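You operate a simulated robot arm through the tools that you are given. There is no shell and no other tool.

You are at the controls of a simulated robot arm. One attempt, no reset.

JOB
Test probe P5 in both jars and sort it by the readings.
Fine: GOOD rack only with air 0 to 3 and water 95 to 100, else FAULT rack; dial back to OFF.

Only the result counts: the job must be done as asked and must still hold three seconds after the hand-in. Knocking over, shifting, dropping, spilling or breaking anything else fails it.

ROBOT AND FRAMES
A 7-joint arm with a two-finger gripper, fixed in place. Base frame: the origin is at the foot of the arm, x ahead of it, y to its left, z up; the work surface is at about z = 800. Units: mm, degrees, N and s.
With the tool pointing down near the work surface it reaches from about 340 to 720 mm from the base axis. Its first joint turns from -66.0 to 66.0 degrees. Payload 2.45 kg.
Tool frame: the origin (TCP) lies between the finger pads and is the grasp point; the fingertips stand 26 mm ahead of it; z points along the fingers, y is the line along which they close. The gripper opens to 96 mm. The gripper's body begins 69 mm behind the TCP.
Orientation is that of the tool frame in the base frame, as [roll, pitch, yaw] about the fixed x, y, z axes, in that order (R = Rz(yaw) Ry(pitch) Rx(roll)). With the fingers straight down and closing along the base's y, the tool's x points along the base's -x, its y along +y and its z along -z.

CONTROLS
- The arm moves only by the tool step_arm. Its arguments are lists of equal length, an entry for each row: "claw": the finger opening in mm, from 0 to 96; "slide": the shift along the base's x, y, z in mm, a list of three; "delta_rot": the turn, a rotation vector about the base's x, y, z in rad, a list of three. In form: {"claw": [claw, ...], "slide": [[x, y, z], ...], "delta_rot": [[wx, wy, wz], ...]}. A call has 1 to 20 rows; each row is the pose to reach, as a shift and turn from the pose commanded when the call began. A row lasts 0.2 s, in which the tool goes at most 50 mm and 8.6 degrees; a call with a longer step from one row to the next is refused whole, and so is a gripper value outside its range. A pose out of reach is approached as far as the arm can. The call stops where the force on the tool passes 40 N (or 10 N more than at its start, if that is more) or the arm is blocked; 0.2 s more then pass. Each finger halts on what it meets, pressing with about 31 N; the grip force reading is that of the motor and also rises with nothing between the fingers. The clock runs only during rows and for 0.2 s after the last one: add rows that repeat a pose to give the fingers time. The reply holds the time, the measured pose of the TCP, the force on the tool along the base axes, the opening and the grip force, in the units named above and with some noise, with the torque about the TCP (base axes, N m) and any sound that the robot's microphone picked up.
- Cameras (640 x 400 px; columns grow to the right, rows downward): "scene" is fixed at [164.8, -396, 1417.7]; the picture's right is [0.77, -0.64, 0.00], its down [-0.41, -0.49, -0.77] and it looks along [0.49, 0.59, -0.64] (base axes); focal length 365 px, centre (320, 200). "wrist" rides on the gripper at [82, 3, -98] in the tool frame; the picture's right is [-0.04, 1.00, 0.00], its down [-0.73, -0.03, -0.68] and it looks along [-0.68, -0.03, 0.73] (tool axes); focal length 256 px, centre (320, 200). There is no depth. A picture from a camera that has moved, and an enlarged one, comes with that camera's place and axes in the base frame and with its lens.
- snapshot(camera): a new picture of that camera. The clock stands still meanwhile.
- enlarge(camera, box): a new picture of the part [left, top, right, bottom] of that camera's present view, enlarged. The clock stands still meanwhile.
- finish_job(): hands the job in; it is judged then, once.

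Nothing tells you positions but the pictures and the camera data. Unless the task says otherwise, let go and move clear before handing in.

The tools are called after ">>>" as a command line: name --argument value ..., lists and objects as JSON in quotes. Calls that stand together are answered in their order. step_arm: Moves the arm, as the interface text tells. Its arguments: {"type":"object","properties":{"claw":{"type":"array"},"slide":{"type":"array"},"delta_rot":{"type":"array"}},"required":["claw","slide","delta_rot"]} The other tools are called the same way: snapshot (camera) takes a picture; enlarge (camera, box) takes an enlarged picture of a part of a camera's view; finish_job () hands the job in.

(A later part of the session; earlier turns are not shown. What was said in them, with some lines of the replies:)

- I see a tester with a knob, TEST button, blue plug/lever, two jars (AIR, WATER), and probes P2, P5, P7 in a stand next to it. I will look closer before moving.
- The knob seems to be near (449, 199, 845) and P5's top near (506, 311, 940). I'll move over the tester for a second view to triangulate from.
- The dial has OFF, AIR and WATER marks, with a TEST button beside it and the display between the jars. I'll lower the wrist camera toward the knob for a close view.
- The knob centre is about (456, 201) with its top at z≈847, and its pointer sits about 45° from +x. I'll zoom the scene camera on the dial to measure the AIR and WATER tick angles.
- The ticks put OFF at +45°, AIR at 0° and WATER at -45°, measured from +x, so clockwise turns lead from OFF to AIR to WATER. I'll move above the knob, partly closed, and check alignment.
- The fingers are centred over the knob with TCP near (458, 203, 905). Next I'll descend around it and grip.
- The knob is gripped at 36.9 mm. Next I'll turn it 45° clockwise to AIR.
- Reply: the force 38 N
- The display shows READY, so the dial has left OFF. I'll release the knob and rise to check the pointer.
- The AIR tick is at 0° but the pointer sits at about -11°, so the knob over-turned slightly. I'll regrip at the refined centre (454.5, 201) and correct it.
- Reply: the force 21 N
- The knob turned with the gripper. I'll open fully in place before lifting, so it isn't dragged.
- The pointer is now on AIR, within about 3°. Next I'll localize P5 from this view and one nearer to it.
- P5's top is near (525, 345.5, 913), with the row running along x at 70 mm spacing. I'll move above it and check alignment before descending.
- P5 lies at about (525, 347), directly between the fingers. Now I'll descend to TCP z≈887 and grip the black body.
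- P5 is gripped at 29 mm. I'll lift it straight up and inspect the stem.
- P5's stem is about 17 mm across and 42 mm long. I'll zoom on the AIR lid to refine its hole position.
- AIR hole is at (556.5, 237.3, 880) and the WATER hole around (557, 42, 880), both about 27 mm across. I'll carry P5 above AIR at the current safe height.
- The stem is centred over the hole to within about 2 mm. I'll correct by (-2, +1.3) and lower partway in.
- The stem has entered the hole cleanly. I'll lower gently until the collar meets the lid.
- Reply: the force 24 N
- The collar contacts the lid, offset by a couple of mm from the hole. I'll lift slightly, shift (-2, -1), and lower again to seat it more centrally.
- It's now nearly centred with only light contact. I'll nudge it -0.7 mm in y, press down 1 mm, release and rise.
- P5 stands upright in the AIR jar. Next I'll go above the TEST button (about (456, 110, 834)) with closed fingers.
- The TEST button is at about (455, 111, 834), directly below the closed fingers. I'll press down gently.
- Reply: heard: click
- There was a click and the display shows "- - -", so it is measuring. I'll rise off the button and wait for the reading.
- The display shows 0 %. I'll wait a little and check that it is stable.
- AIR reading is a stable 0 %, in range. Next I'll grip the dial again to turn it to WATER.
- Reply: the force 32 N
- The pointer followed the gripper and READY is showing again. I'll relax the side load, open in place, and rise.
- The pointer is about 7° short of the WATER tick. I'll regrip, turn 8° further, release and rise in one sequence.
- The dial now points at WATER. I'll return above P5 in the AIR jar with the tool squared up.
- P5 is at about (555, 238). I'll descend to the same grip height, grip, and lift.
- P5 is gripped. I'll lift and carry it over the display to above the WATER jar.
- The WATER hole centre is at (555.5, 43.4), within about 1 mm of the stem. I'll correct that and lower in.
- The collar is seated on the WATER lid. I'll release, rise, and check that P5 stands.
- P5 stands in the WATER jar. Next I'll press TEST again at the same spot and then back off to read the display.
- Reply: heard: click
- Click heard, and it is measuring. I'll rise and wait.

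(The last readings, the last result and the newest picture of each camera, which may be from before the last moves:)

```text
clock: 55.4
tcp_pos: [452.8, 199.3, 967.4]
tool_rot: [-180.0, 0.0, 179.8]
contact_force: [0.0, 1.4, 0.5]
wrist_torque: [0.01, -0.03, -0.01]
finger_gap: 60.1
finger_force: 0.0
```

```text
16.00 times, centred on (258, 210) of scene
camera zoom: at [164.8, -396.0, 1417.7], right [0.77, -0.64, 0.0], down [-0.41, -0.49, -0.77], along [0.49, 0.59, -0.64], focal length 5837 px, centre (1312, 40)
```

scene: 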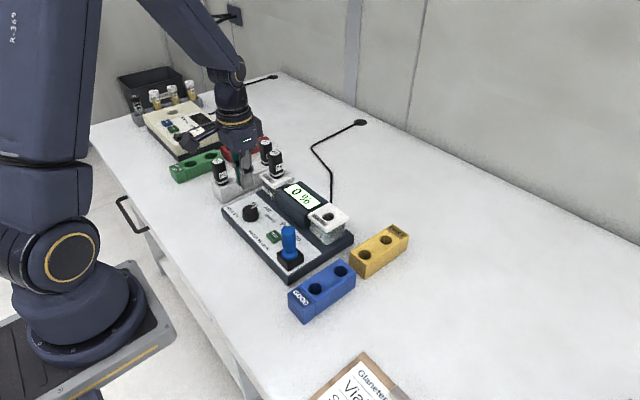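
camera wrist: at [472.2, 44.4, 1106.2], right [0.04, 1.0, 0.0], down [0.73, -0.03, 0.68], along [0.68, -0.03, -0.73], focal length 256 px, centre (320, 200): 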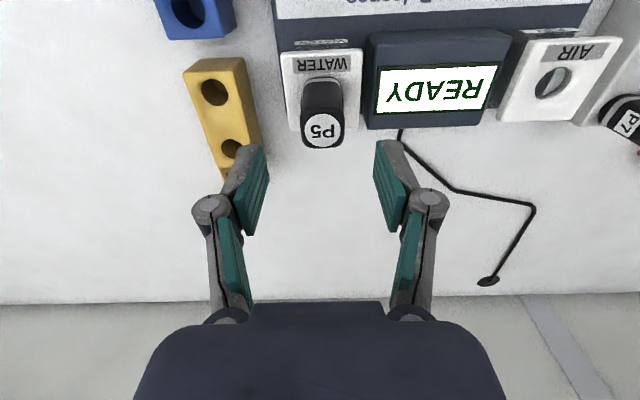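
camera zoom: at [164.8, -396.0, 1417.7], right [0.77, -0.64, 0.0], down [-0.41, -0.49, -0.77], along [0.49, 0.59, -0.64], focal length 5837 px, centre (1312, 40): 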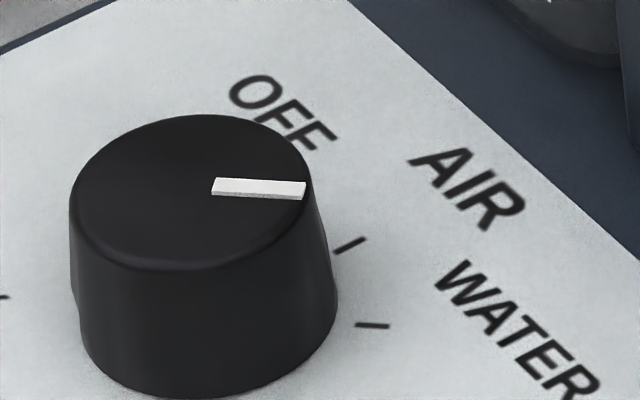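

WATER reads 99 %, in range, so P5 is GOOD. First I'll return the dial to OFF: turn the tool to -45°, descend and grip.

>>> step_arm --claw '[60, 60, 60, 60, 60, 60, 60, 60, 60, 60, 44, 32, 30, 30]' --slide '[[0, 0.5, 0], [0, 1, 0], [0, 2, 0], [0, 2, 0], [0, 2, 0], [0, 2, 0], [0, 2, -45], [0, 2, -85], [0, 2, -109], [0, 2, -109], [0, 2, -109], [0, 2, -109], [0, 2, -109], [0, 2, -109]]' --delta_rot '[[0, 0, -0.13], [0, 0, -0.26], [0, 0, -0.39], [0, 0, -0.52], [0, 0, -0.65], [0, 0, -0.77], [0, 0, -0.77], [0, 0, -0.77], [0, 0, -0.77], [0, 0, -0.77], [0, 0, -0.77], [0, 0, -0.77], [0, 0, -0.77], [0, 0, -0.77]]'

>>> enlarge --camera "wrist" --box '[240, 60, 400, 190]'

```text
clock: 58.4
tcp_pos: [452.5, 202.6, 858.1]
tool_rot: [-179.6, -0.1, 135.6]
contact_force: [-11.1, -12.1, -2.3]
wrist_torque: [-0.14, 0.36, 0.05]
finger_gap: 40.7
finger_force: 7.9
```

```text
3.08 times, centred on (320, 125) of wrist
camera zoom: at [397.9, 262.2, 956.3], right [0.73, 0.69, -0.01], down [0.51, -0.53, 0.68], along [0.46, -0.5, -0.73], focal length 788 px, centre (320, 431)
```

zoom: 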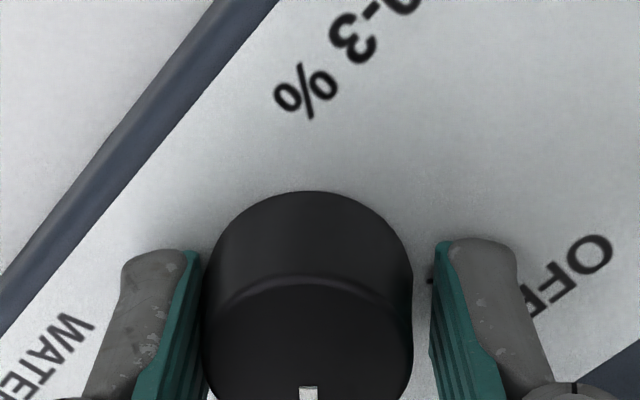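

The knob touched one finger first, since the gripper sits about 2 mm off along the closing axis. I'll shift (-1.5, -1.5) and finish closing.

>>> step_arm --claw '[44, 36, 30, 30, 30]' --slide '[[-1.5, -1.5, 0], [-1.5, -1.5, 0], [-1.5, -1.5, 0], [-1.5, -1.5, 0], [-1.5, -1.5, 0]]' --delta_rot '[[0, 0, 0], [0, 0, 0], [0, 0, 0], [0, 0, 0], [0, 0, 0]]'

>>> enlarge --camera "wrist" --box '[240, 60, 400, 190]'

```text
clock: 59.6
tcp_pos: [452.6, 202.5, 858.4]
tool_rot: [-179.8, 0.1, 135.7]
contact_force: [-7.3, -10.5, 5.1]
wrist_torque: [-0.24, 0.34, 0.03]
finger_gap: 39.0
finger_force: 6.7
```

```text
3.08 times, centred on (320, 125) of wrist
camera zoom: at [396.8, 261.4, 956.9], right [0.73, 0.69, 0.0], down [0.5, -0.53, 0.68], along [0.47, -0.49, -0.73], focal length 788 px, centre (320, 431)
```

zoom: 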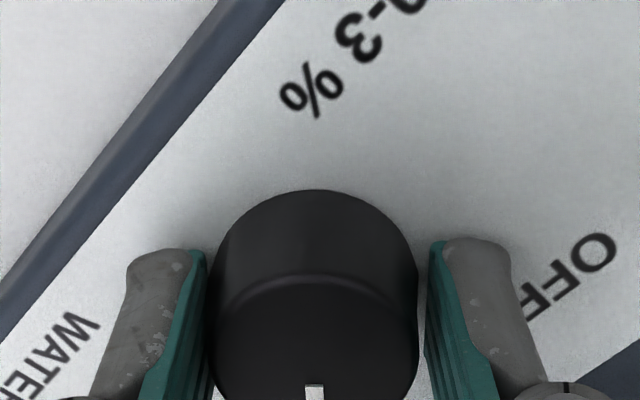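

>>> step_arm --claw '[36, 30, 30, 30, 30]' --slide '[[-1.2, -1.2, 0], [-1.2, -1.2, 0], [-1.2, -1.2, 0], [-1.2, -1.2, 0], [-1.2, -1.2, 0]]' --delta_rot '[[0, 0, 0], [0, 0, 0], [0, 0, 0], [0, 0, 0], [0, 0, 0]]'

>>> enlarge --camera "wrist" --box '[240, 60, 400, 190]'

```text
clock: 60.8
tcp_pos: [451.8, 201.3, 858.4]
tool_rot: [179.9, 0.0, 135.6]
contact_force: [-2.4, -5.0, 8.4]
wrist_torque: [-0.17, -0.01, 0.08]
finger_gap: 36.6
finger_force: 44.6
```

```text
3.08 times, centred on (320, 125) of wrist
camera zoom: at [395.5, 260.8, 957.2], right [0.73, 0.69, 0.0], down [0.5, -0.53, 0.68], along [0.47, -0.49, -0.73], focal length 788 px, centre (320, 431)
```

zoom: 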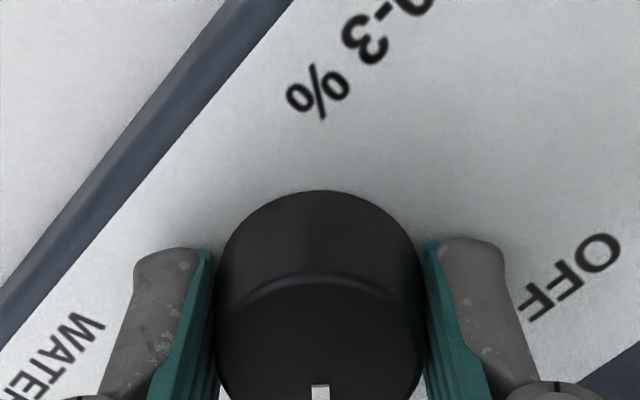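

Now the grip is symmetric. I'll turn the knob 89° counter-clockwise to OFF.

>>> step_arm --claw '[30, 30, 30, 30, 30, 30, 30, 30, 30, 30, 30, 30, 30]' --slide '[[0, 0, 0], [0, 0.2, 0], [0, 0.4, 0], [0, 0.6, 0], [0, 0.6, 0], [0, 0.6, 0], [0, 0.6, 0], [0, 0.6, 0], [0, 0.6, 0], [0, 0.6, 0], [0, 0.6, 0], [0, 0.6, 0], [0, 0.6, 0]]' --delta_rot '[[0, 0, 0.13], [0, 0, 0.26], [0, 0, 0.39], [0, 0, 0.52], [0, 0, 0.65], [0, 0, 0.78], [0, 0, 0.91], [0, 0, 1.04], [0, 0, 1.17], [0, 0, 1.3], [0, 0, 1.43], [0, 0, 1.555], [0, 0, 1.555]]'

>>> enlarge --camera "wrist" --box '[240, 60, 400, 190]'

>>> enlarge --camera "scene" --box '[225, 160, 345, 250]'

```text
clock: 63.6
tcp_pos: [450.6, 202.1, 858.4]
tool_rot: [179.9, 0.1, -135.0]
contact_force: [-0.7, 21.0, -3.8]
wrist_torque: [0.43, -0.12, 0.01]
finger_gap: 36.9
finger_force: 45.1
```

```text
3.08 times, centred on (320, 125) of wrist
camera zoom: at [391.7, 147.2, 957.1], right [-0.68, 0.73, 0.0], down [0.54, 0.5, 0.68], along [0.5, 0.46, -0.73], focal length 788 px, centre (320, 431)
```

zoom: 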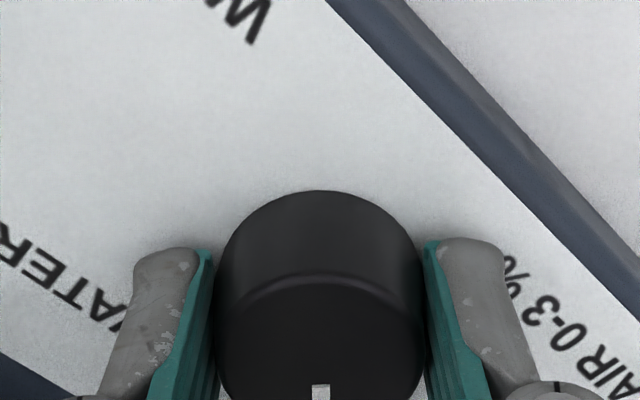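

```text
4.44 times, centred on (285, 205) of scene
camera zoom: at [164.8, -395.5, 1417.8], right [0.77, -0.64, 0.0], down [-0.41, -0.49, -0.77], along [0.49, 0.59, -0.64], focal length 1621 px, centre (476, 178)
```

zoom: 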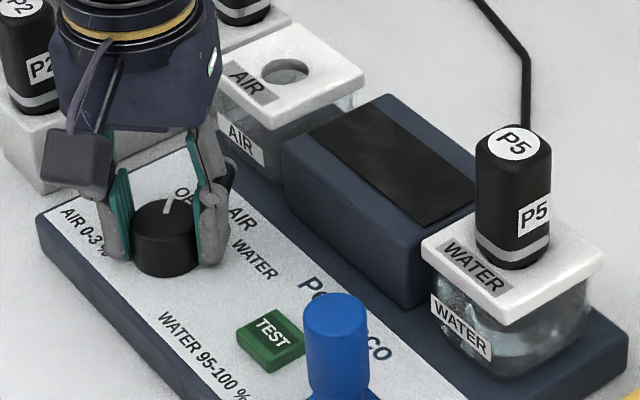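

The display has gone dark, so the dial is at OFF. I'll relax the load, open in place, rise and check the pointer.

>>> step_arm --claw '[30, 30, 60, 60, 60, 60, 60, 60, 60, 60, 60]' --slide '[[-1, 1, 0], [-1, 1, 0], [-1, 1, 0], [-1, 1, 0], [-1, 1, 0], [-1, 1, 40], [-1, 1, 80], [-1, 1, 120], [-1, 1, 150], [-1, 1, 150], [-1, 1, 150]]' --delta_rot '[[0, 0, 0], [0, 0, 0], [0, 0, 0], [0, 0, 0], [0, 0, 0], [0, 0, -0.13], [0, 0, -0.26], [0, 0, -0.39], [0, 0, -0.52], [0, 0, -0.65], [0, 0, -0.785]]'

>>> enlarge --camera "scene" --box '[243, 198, 273, 222]'

>>> snapshot --camera "scene"

```text
clock: 66.0
tcp_pos: [452.0, 201.9, 1007.6]
tool_rot: [180.0, 0.0, 179.7]
contact_force: [0.2, -0.8, 0.5]
wrist_torque: [-0.02, 0.02, -0.02]
finger_gap: 60.1
finger_force: 0.1
```

```text
16.00 times, centred on (258, 210) of scene
camera zoom: at [164.8, -396.0, 1417.7], right [0.77, -0.64, 0.0], down [-0.41, -0.49, -0.77], along [0.49, 0.59, -0.64], focal length 5837 px, centre (1312, 40)
```

zoom: 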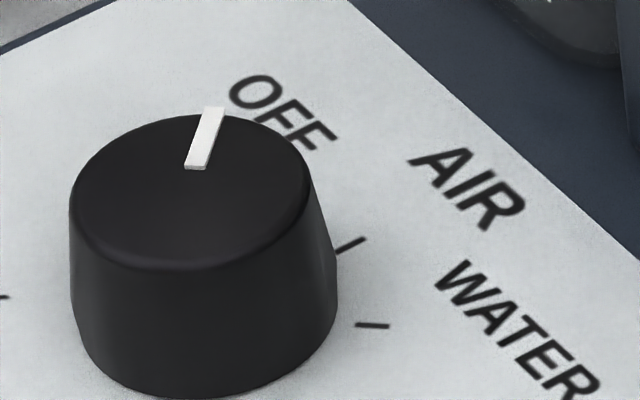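

```text
taken
```

scene: 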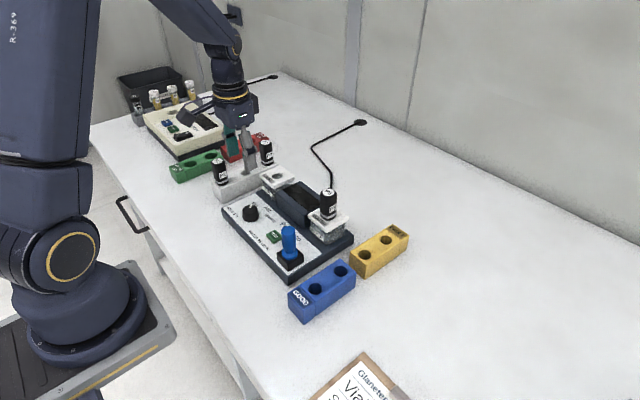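

The pointer is back at OFF. Next I'll fetch P5 from the WATER jar.

>>> step_arm --claw '[60, 60, 60, 60, 60, 60]' --slide '[[25, -39, 0], [50, -78, 0], [75, -117, 0], [100, -150, 5], [103, -159, 10], [103, -159, 10]]' --delta_rot '[[0, 0, 0], [0, 0, 0], [0, 0, 0], [0, 0, 0], [0, 0, 0], [0, 0, 0]]'

>>> enlarge --camera "wrist" --box '[250, 60, 390, 160]'

>>> snapshot --camera "wrist"

```text
clock: 67.4
tcp_pos: [553.7, 41.0, 1017.9]
tool_rot: [180.0, 0.0, 179.8]
contact_force: [0.7, 0.7, 0.4]
wrist_torque: [0.0, 0.0, 0.03]
finger_gap: 59.9
finger_force: 0.0
```

```text
4.00 times, centred on (320, 110) of wrist
camera zoom: at [471.4, 44.8, 1116.3], right [0.04, 1.0, 0.0], down [0.73, -0.03, 0.68], along [0.68, -0.03, -0.73], focal length 1024 px, centre (320, 560)
```

zoom: 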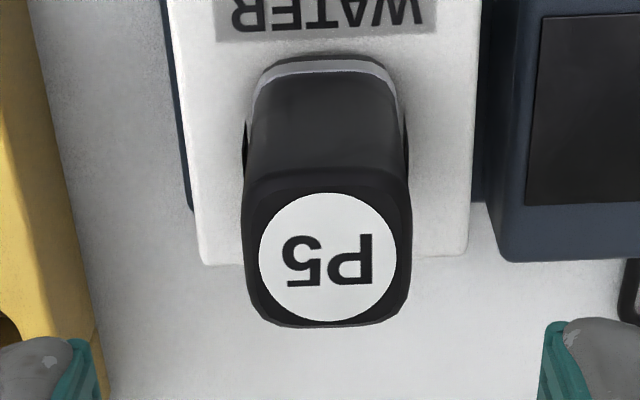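

```text
taken
camera wrist: at [471.4, 44.8, 1116.3], right [0.04, 1.0, 0.0], down [0.73, -0.03, 0.68], along [0.68, -0.03, -0.73], focal length 256 px, centre (320, 200)
```

wrist: 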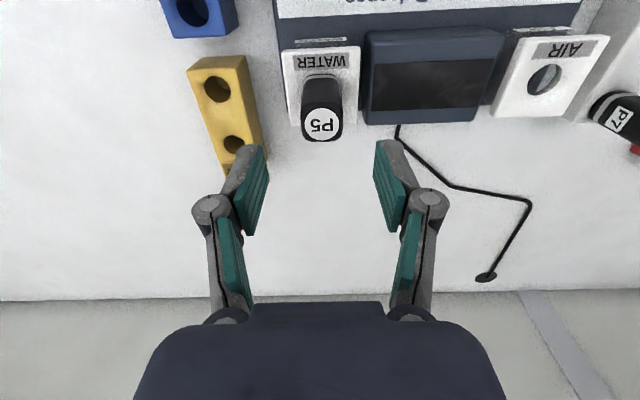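

P5 is at (554.5, 42.7). I'll descend, grip and lift it out.

>>> step_arm --claw '[60, 60, 60, 60, 44, 30, 22, 22, 22]' --slide '[[1.3, 1, -40], [1.3, 1, -75], [1.3, 1, -96], [1.3, 1, -96], [1.3, 1, -96], [1.3, 1, -96], [1.3, 1, -96], [1.3, 1, -96], [1.3, 1, -96]]' --delta_rot '[[0, 0, 0], [0, 0, 0], [0, 0, 0], [0, 0, 0], [0, 0, 0], [0, 0, 0], [0, 0, 0], [0, 0, 0], [0, 0, 0]]'

>>> step_arm --claw '[22, 22, 22, 22, 22, 22]' --slide '[[0, 0, 10], [0, 0, 25], [0, 0, 45], [0, 0, 65], [0, 0, 85], [0, 0, 85]]' --delta_rot '[[0, 0, 0], [0, 0, 0], [0, 0, 0], [0, 0, 0], [0, 0, 0], [0, 0, 0]]'

>>> enlarge --camera "scene" --box '[270, 130, 420, 330]'

>>> snapshot --camera "wrist"

```text
clock: 69.4
tcp_pos: [552.5, 44.5, 922.0]
tool_rot: [-179.9, 0.0, 179.9]
contact_force: [-1.3, -0.3, -0.1]
wrist_torque: [-0.03, 0.01, 0.0]
finger_gap: 29.1
finger_force: 31.0
```

```text
clock: 70.8
tcp_pos: [555.8, 44.4, 1005.8]
tool_rot: [-179.9, -0.1, 179.8]
contact_force: [0.2, 0.3, -1.0]
wrist_torque: [-0.01, 0.02, 0.01]
finger_gap: 28.9
finger_force: 31.4
```

```text
2.00 times, centred on (345, 230) of scene
camera zoom: at [164.8, -396.0, 1417.7], right [0.77, -0.64, 0.0], down [-0.41, -0.49, -0.77], along [0.49, 0.59, -0.64], focal length 730 px, centre (270, 140)
```

zoom: 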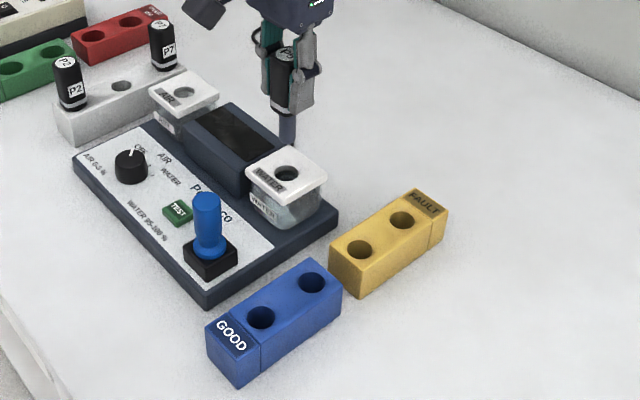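

```text
taken
camera wrist: at [473.4, 47.6, 1105.0], right [0.04, 1.0, 0.0], down [0.73, -0.03, 0.68], along [0.68, -0.03, -0.73], focal length 256 px, centre (320, 200)
```

wrist: 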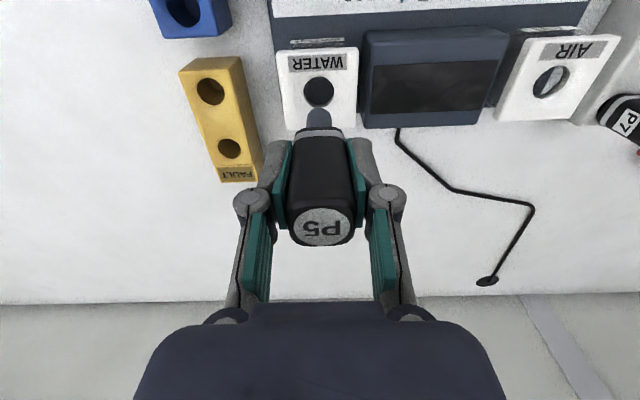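

P5 is lifted clear. I'll carry it to above the GOOD rack's nearer hole, around (499, -62).

>>> step_arm --claw '[22, 22, 22, 22, 22, 22]' --slide '[[0, -35, 0], [-10, -70, 0], [-35, -100, 0], [-56.5, -106, 0], [-56.5, -106, -20], [-56.5, -106, -20]]' --delta_rot '[[0, 0, 0], [0, 0, 0], [0, 0, 0], [0, 0, 0], [0, 0, 0], [0, 0, 0]]'

>>> snapshot --camera "wrist"

>>> enlarge --camera "wrist" --box '[250, 30, 390, 140]'

>>> enlarge --camera "scene" --box '[270, 170, 420, 330]'

```text
clock: 72.2
tcp_pos: [497.2, -61.4, 987.2]
tool_rot: [-179.9, 0.0, 180.0]
contact_force: [0.3, 0.4, -1.3]
wrist_torque: [0.01, -0.02, 0.0]
finger_gap: 29.1
finger_force: 31.0
```

```text
taken
camera wrist: at [416.3, -57.7, 1085.5], right [0.04, 1.0, 0.0], down [0.73, -0.03, 0.68], along [0.68, -0.03, -0.73], focal length 256 px, centre (320, 200)
```

wrist: 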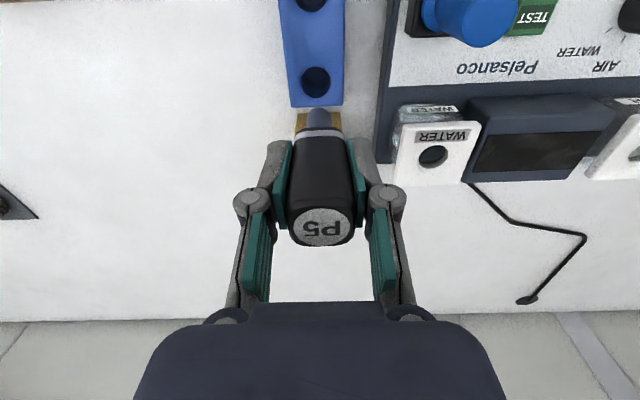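

```text
3.64 times, centred on (320, 85) of wrist
camera zoom: at [416.3, -57.7, 1085.5], right [0.04, 1.0, 0.0], down [0.73, -0.03, 0.68], along [0.68, -0.03, -0.73], focal length 931 px, centre (320, 618)
```

zoom: 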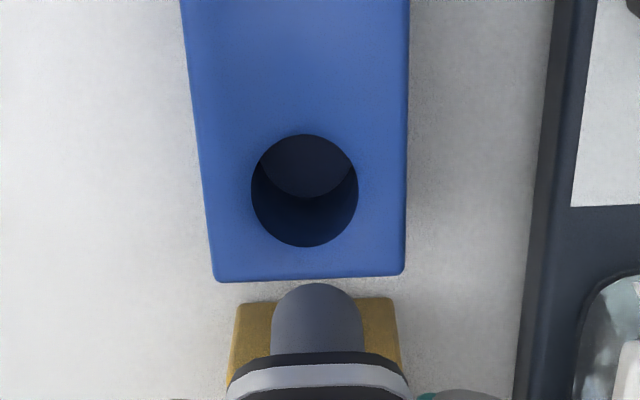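

```text
2.50 times, centred on (345, 250) of scene
camera zoom: at [164.8, -396.0, 1417.7], right [0.77, -0.64, 0.0], down [-0.41, -0.49, -0.77], along [0.49, 0.59, -0.64], focal length 912 px, centre (258, 75)
```

zoom: 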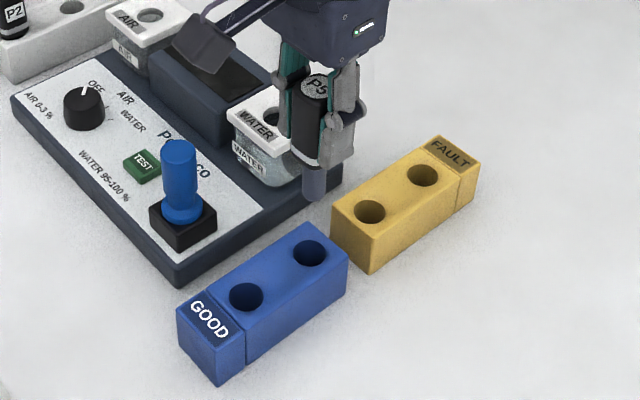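

GOOD hole is at (495.3, -64.6, 845), so the stem needs a (-3, -3.8) shift. I'll correct, lower to just above the rack, and recheck.

>>> step_arm --claw '[22, 22, 22, 22, 22]' --slide '[[-3, -3.8, 0], [-3, -3.8, -15], [-3, -3.8, -30], [-3, -3.8, -42], [-3, -3.8, -42]]' --delta_rot '[[0, 0, 0], [0, 0, 0], [0, 0, 0], [0, 0, 0], [0, 0, 0]]'

>>> enlarge --camera "wrist" --box '[250, 30, 390, 140]'

>>> enlarge --camera "scene" --box '[290, 200, 400, 320]'

```text
clock: 73.4
tcp_pos: [495.6, -65.6, 944.7]
tool_rot: [180.0, 0.0, 179.8]
contact_force: [-0.4, -0.3, -0.9]
wrist_torque: [-0.03, 0.0, -0.01]
finger_gap: 29.1
finger_force: 30.9
```

```text
3.64 times, centred on (320, 85) of wrist
camera zoom: at [414.5, -61.7, 1043.8], right [0.04, 1.0, 0.0], down [0.73, -0.03, 0.68], along [0.68, -0.03, -0.73], focal length 931 px, centre (320, 618)
```

zoom: 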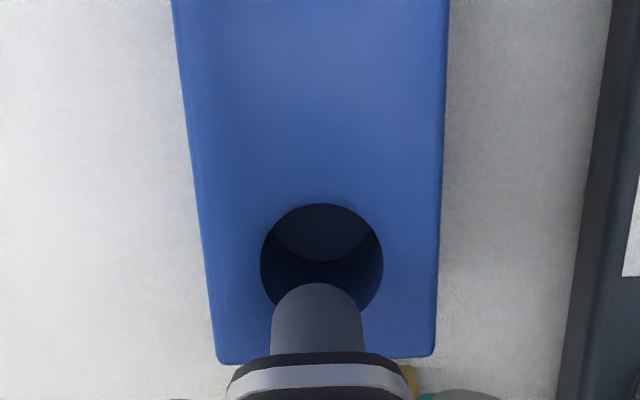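

```text
3.33 times, centred on (345, 260) of scene
camera zoom: at [164.8, -396.0, 1417.7], right [0.77, -0.64, 0.0], down [-0.41, -0.49, -0.77], along [0.49, 0.59, -0.64], focal length 1216 px, centre (237, 0)
```

zoom: 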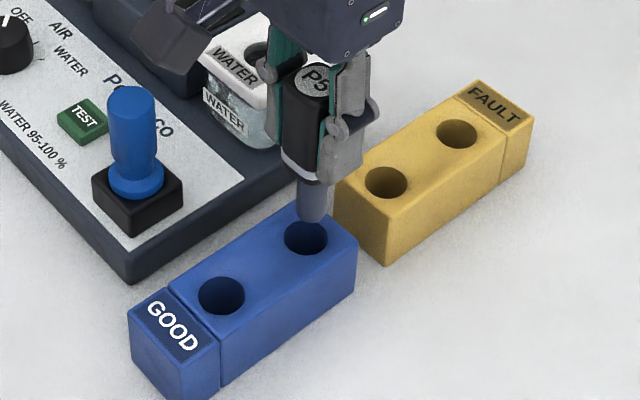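

Hole centre is (495.5, -64.6), confirmed. I'll lower with a (-1, +0.5) correction to just above seating.

>>> step_arm --claw '[22, 22, 22, 22, 22, 22, 22]' --slide '[[-1, 0.5, -8], [-1, 0.5, -18], [-1, 0.5, -28], [-1, 0.5, -38], [-1, 0.5, -46], [-1, 0.5, -52], [-1, 0.5, -52]]' --delta_rot '[[0, 0, 0], [0, 0, 0], [0, 0, 0], [0, 0, 0], [0, 0, 0], [0, 0, 0], [0, 0, 0]]'

>>> enlarge --camera "wrist" --box '[250, 60, 390, 160]'

>>> enlarge --camera "scene" --box '[315, 240, 365, 290]'

```text
clock: 75.0
tcp_pos: [494.3, -65.3, 892.0]
tool_rot: [-179.9, 0.0, 179.7]
contact_force: [0.1, 0.4, -1.3]
wrist_torque: [-0.02, 0.0, -0.01]
finger_gap: 29.2
finger_force: 30.4
```

```text
4.00 times, centred on (320, 110) of wrist
camera zoom: at [412.6, -62.0, 991.2], right [0.04, 1.0, 0.0], down [0.73, -0.03, 0.68], along [0.68, -0.03, -0.73], focal length 1024 px, centre (320, 560)
```

zoom: 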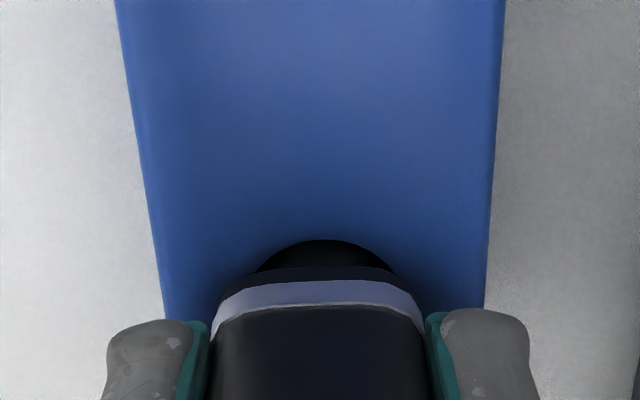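

```text
8.00 times, centred on (340, 265) of scene
camera zoom: at [164.8, -396.0, 1417.7], right [0.77, -0.64, 0.0], down [-0.41, -0.49, -0.77], along [0.49, 0.59, -0.64], focal length 2919 px, centre (160, -320)
```

zoom: 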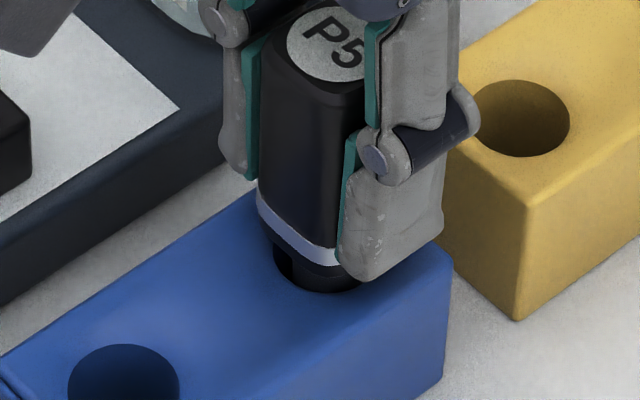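

It's nearly seated. I'll shift +0.7 in y and lower the last few mm.

>>> step_arm --claw '[22, 22, 22, 22, 22]' --slide '[[0, 0.7, -1], [0, 0.7, -2.5], [0, 0.7, -4], [0, 0.7, -5], [0, 0.7, -5]]' --delta_rot '[[0, 0, 0], [0, 0, 0], [0, 0, 0], [0, 0, 0], [0, 0, 0]]'

>>> enlarge --camera "wrist" --box '[250, 60, 390, 160]'

>>> enlarge --camera "scene" --box '[315, 240, 365, 290]'

```text
clock: 76.2
tcp_pos: [495.0, -64.9, 888.3]
tool_rot: [-179.9, -0.1, 179.9]
contact_force: [0.6, -0.1, -0.8]
wrist_torque: [-0.01, 0.01, 0.0]
finger_gap: 29.0
finger_force: 30.8
```

```text
4.00 times, centred on (320, 110) of wrist
camera zoom: at [413.8, -61.1, 986.9], right [0.04, 1.0, 0.0], down [0.73, -0.03, 0.68], along [0.68, -0.03, -0.73], focal length 1024 px, centre (320, 560)
```

zoom: 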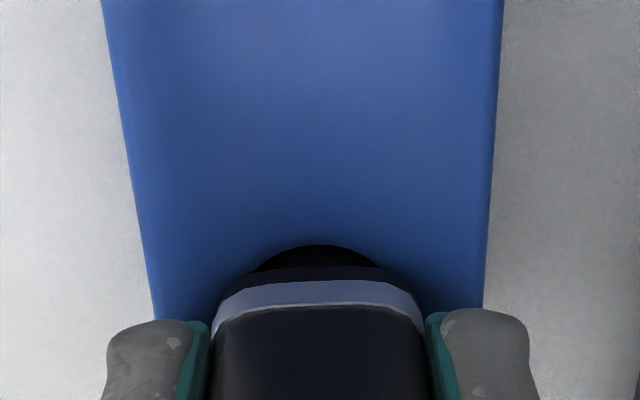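

```text
8.00 times, centred on (340, 265) of scene
camera zoom: at [164.8, -396.0, 1417.7], right [0.77, -0.64, 0.0], down [-0.41, -0.49, -0.77], along [0.49, 0.59, -0.64], focal length 2919 px, centre (160, -320)
```

zoom: 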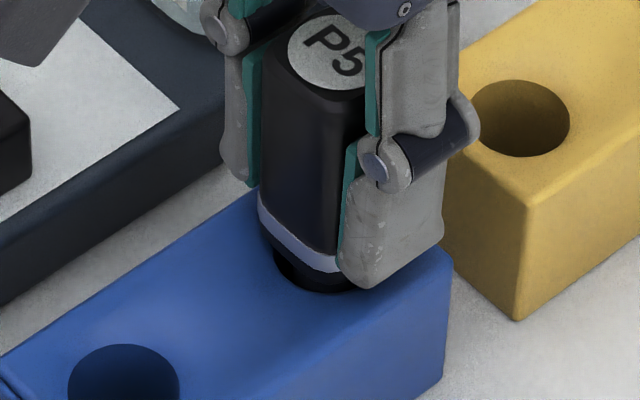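

>>> step_arm --claw '[22, 22, 22, 22, 22, 22]' --slide '[[-1, 0, -1], [-1, 0, -2], [-1, 0, -3], [-1, 0, -4], [-1, 0, -5], [-1, 0, -5]]' --delta_rot '[[0, 0, 0], [0, 0, 0], [0, 0, 0], [0, 0, 0], [0, 0, 0], [0, 0, 0]]'

>>> enlarge --camera "wrist" --box '[250, 60, 390, 160]'

>>> enlarge --camera "scene" --box '[315, 240, 365, 290]'

```text
clock: 77.6
tcp_pos: [494.5, -64.6, 884.0]
tool_rot: [180.0, 0.1, 179.9]
contact_force: [-0.3, -1.5, 25.4]
wrist_torque: [-0.07, -0.13, 0.01]
finger_gap: 29.1
finger_force: 31.2
```

```text
4.00 times, centred on (320, 110) of wrist
camera zoom: at [412.9, -61.4, 982.3], right [0.04, 1.0, 0.0], down [0.73, -0.03, 0.68], along [0.68, -0.03, -0.73], focal length 1024 px, centre (320, 560)
```

zoom: 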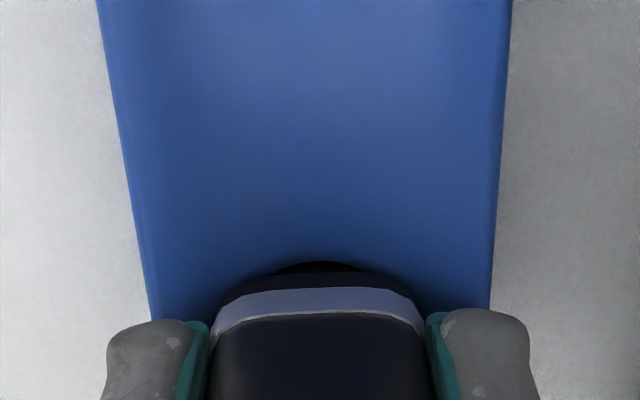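

```text
8.00 times, centred on (340, 265) of scene
camera zoom: at [164.4, -396.0, 1417.7], right [0.77, -0.64, 0.0], down [-0.41, -0.49, -0.77], along [0.49, 0.59, -0.64], focal length 2919 px, centre (160, -320)
```

zoom: 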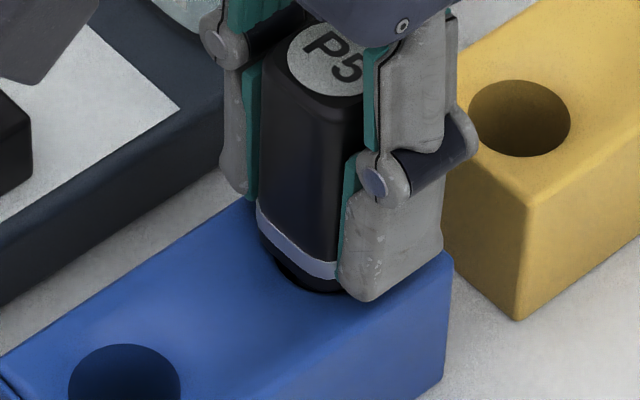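

The collar is seated with about 25 N of contact. I'll ease the pressure, release, and rise clear.

>>> step_arm --claw '[22, 22, 34, 50, 56, 56, 56, 56, 56]' --slide '[[0, 0, 1.5], [0, 0, 1.5], [0, 0, 1.5], [0, 0, 1.5], [0, 0, 1.5], [0, 0, 20], [0, 0, 60], [0, 0, 105], [0, 0, 140]]' --delta_rot '[[0, 0, 0], [0, 0, 0], [0, 0, 0], [0, 0, 0], [0, 0, 0], [0, 0, 0], [0, 0, 0], [0, 0, 0], [0, 0, 0]]'

>>> snapshot --camera "scene"

>>> enlarge --camera "scene" --box '[220, 150, 430, 330]'

>>> snapshot --camera "wrist"

```text
clock: 79.6
tcp_pos: [495.7, -66.6, 1023.6]
tool_rot: [179.9, 0.1, 179.8]
contact_force: [0.0, 0.0, -0.2]
wrist_torque: [0.01, 0.03, -0.02]
finger_gap: 56.0
finger_force: 0.1
```

```text
taken
```

scene: 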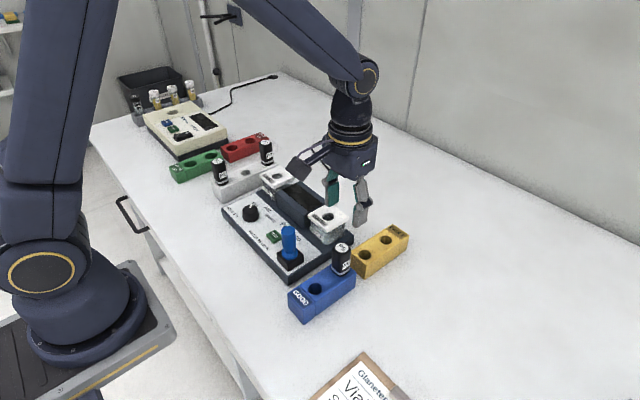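

```text
2.22 times, centred on (325, 240) of scene
camera zoom: at [164.8, -396.0, 1417.7], right [0.77, -0.64, 0.0], down [-0.41, -0.49, -0.77], along [0.49, 0.59, -0.64], focal length 811 px, centre (309, 111)
```

zoom: 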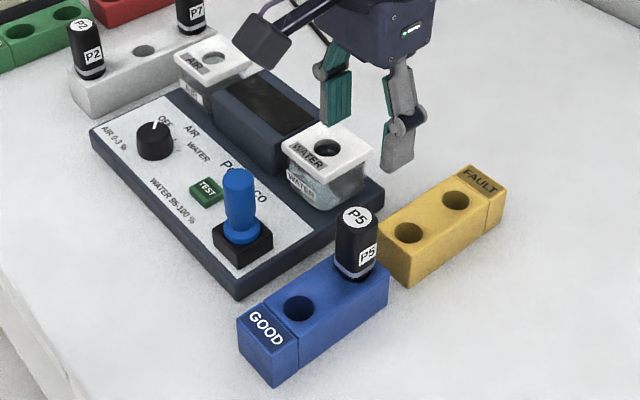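

```text
taken
camera wrist: at [414.1, -63.3, 1122.0], right [0.04, 1.0, 0.0], down [0.73, -0.03, 0.68], along [0.68, -0.03, -0.73], focal length 256 px, centre (320, 200)
```

wrist: 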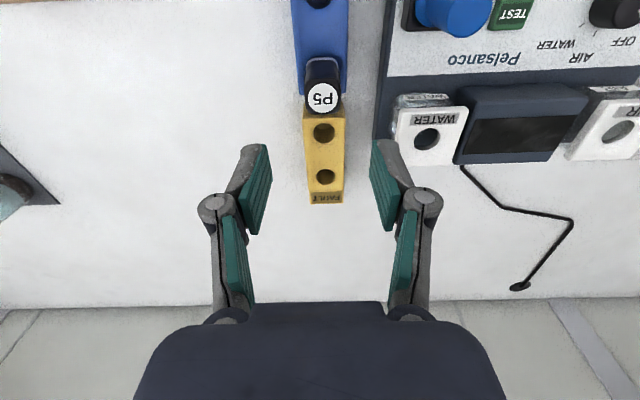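

P5 stands upright in the GOOD rack, the dial is at OFF with the display dark, the other items are undisturbed, and the arm is clear. I'm handing in.

>>> finish_job

```text
The job is handed in.
```

P5 read 0 % in air and 99 % in water, both within limits, so I put it in the GOOD rack. The dial is back at OFF and the display is dark.

In the last pictures P5 stood upright in the rack. The other probes, the jars and both racks looked undisturbed. The arm is clear of everything and the job has been handed in.

The dial first stopped about 11° past AIR and, later, about 7° short of WATER. I corrected it both times before pressing TEST, so both readings were taken with the pointer on its mark.
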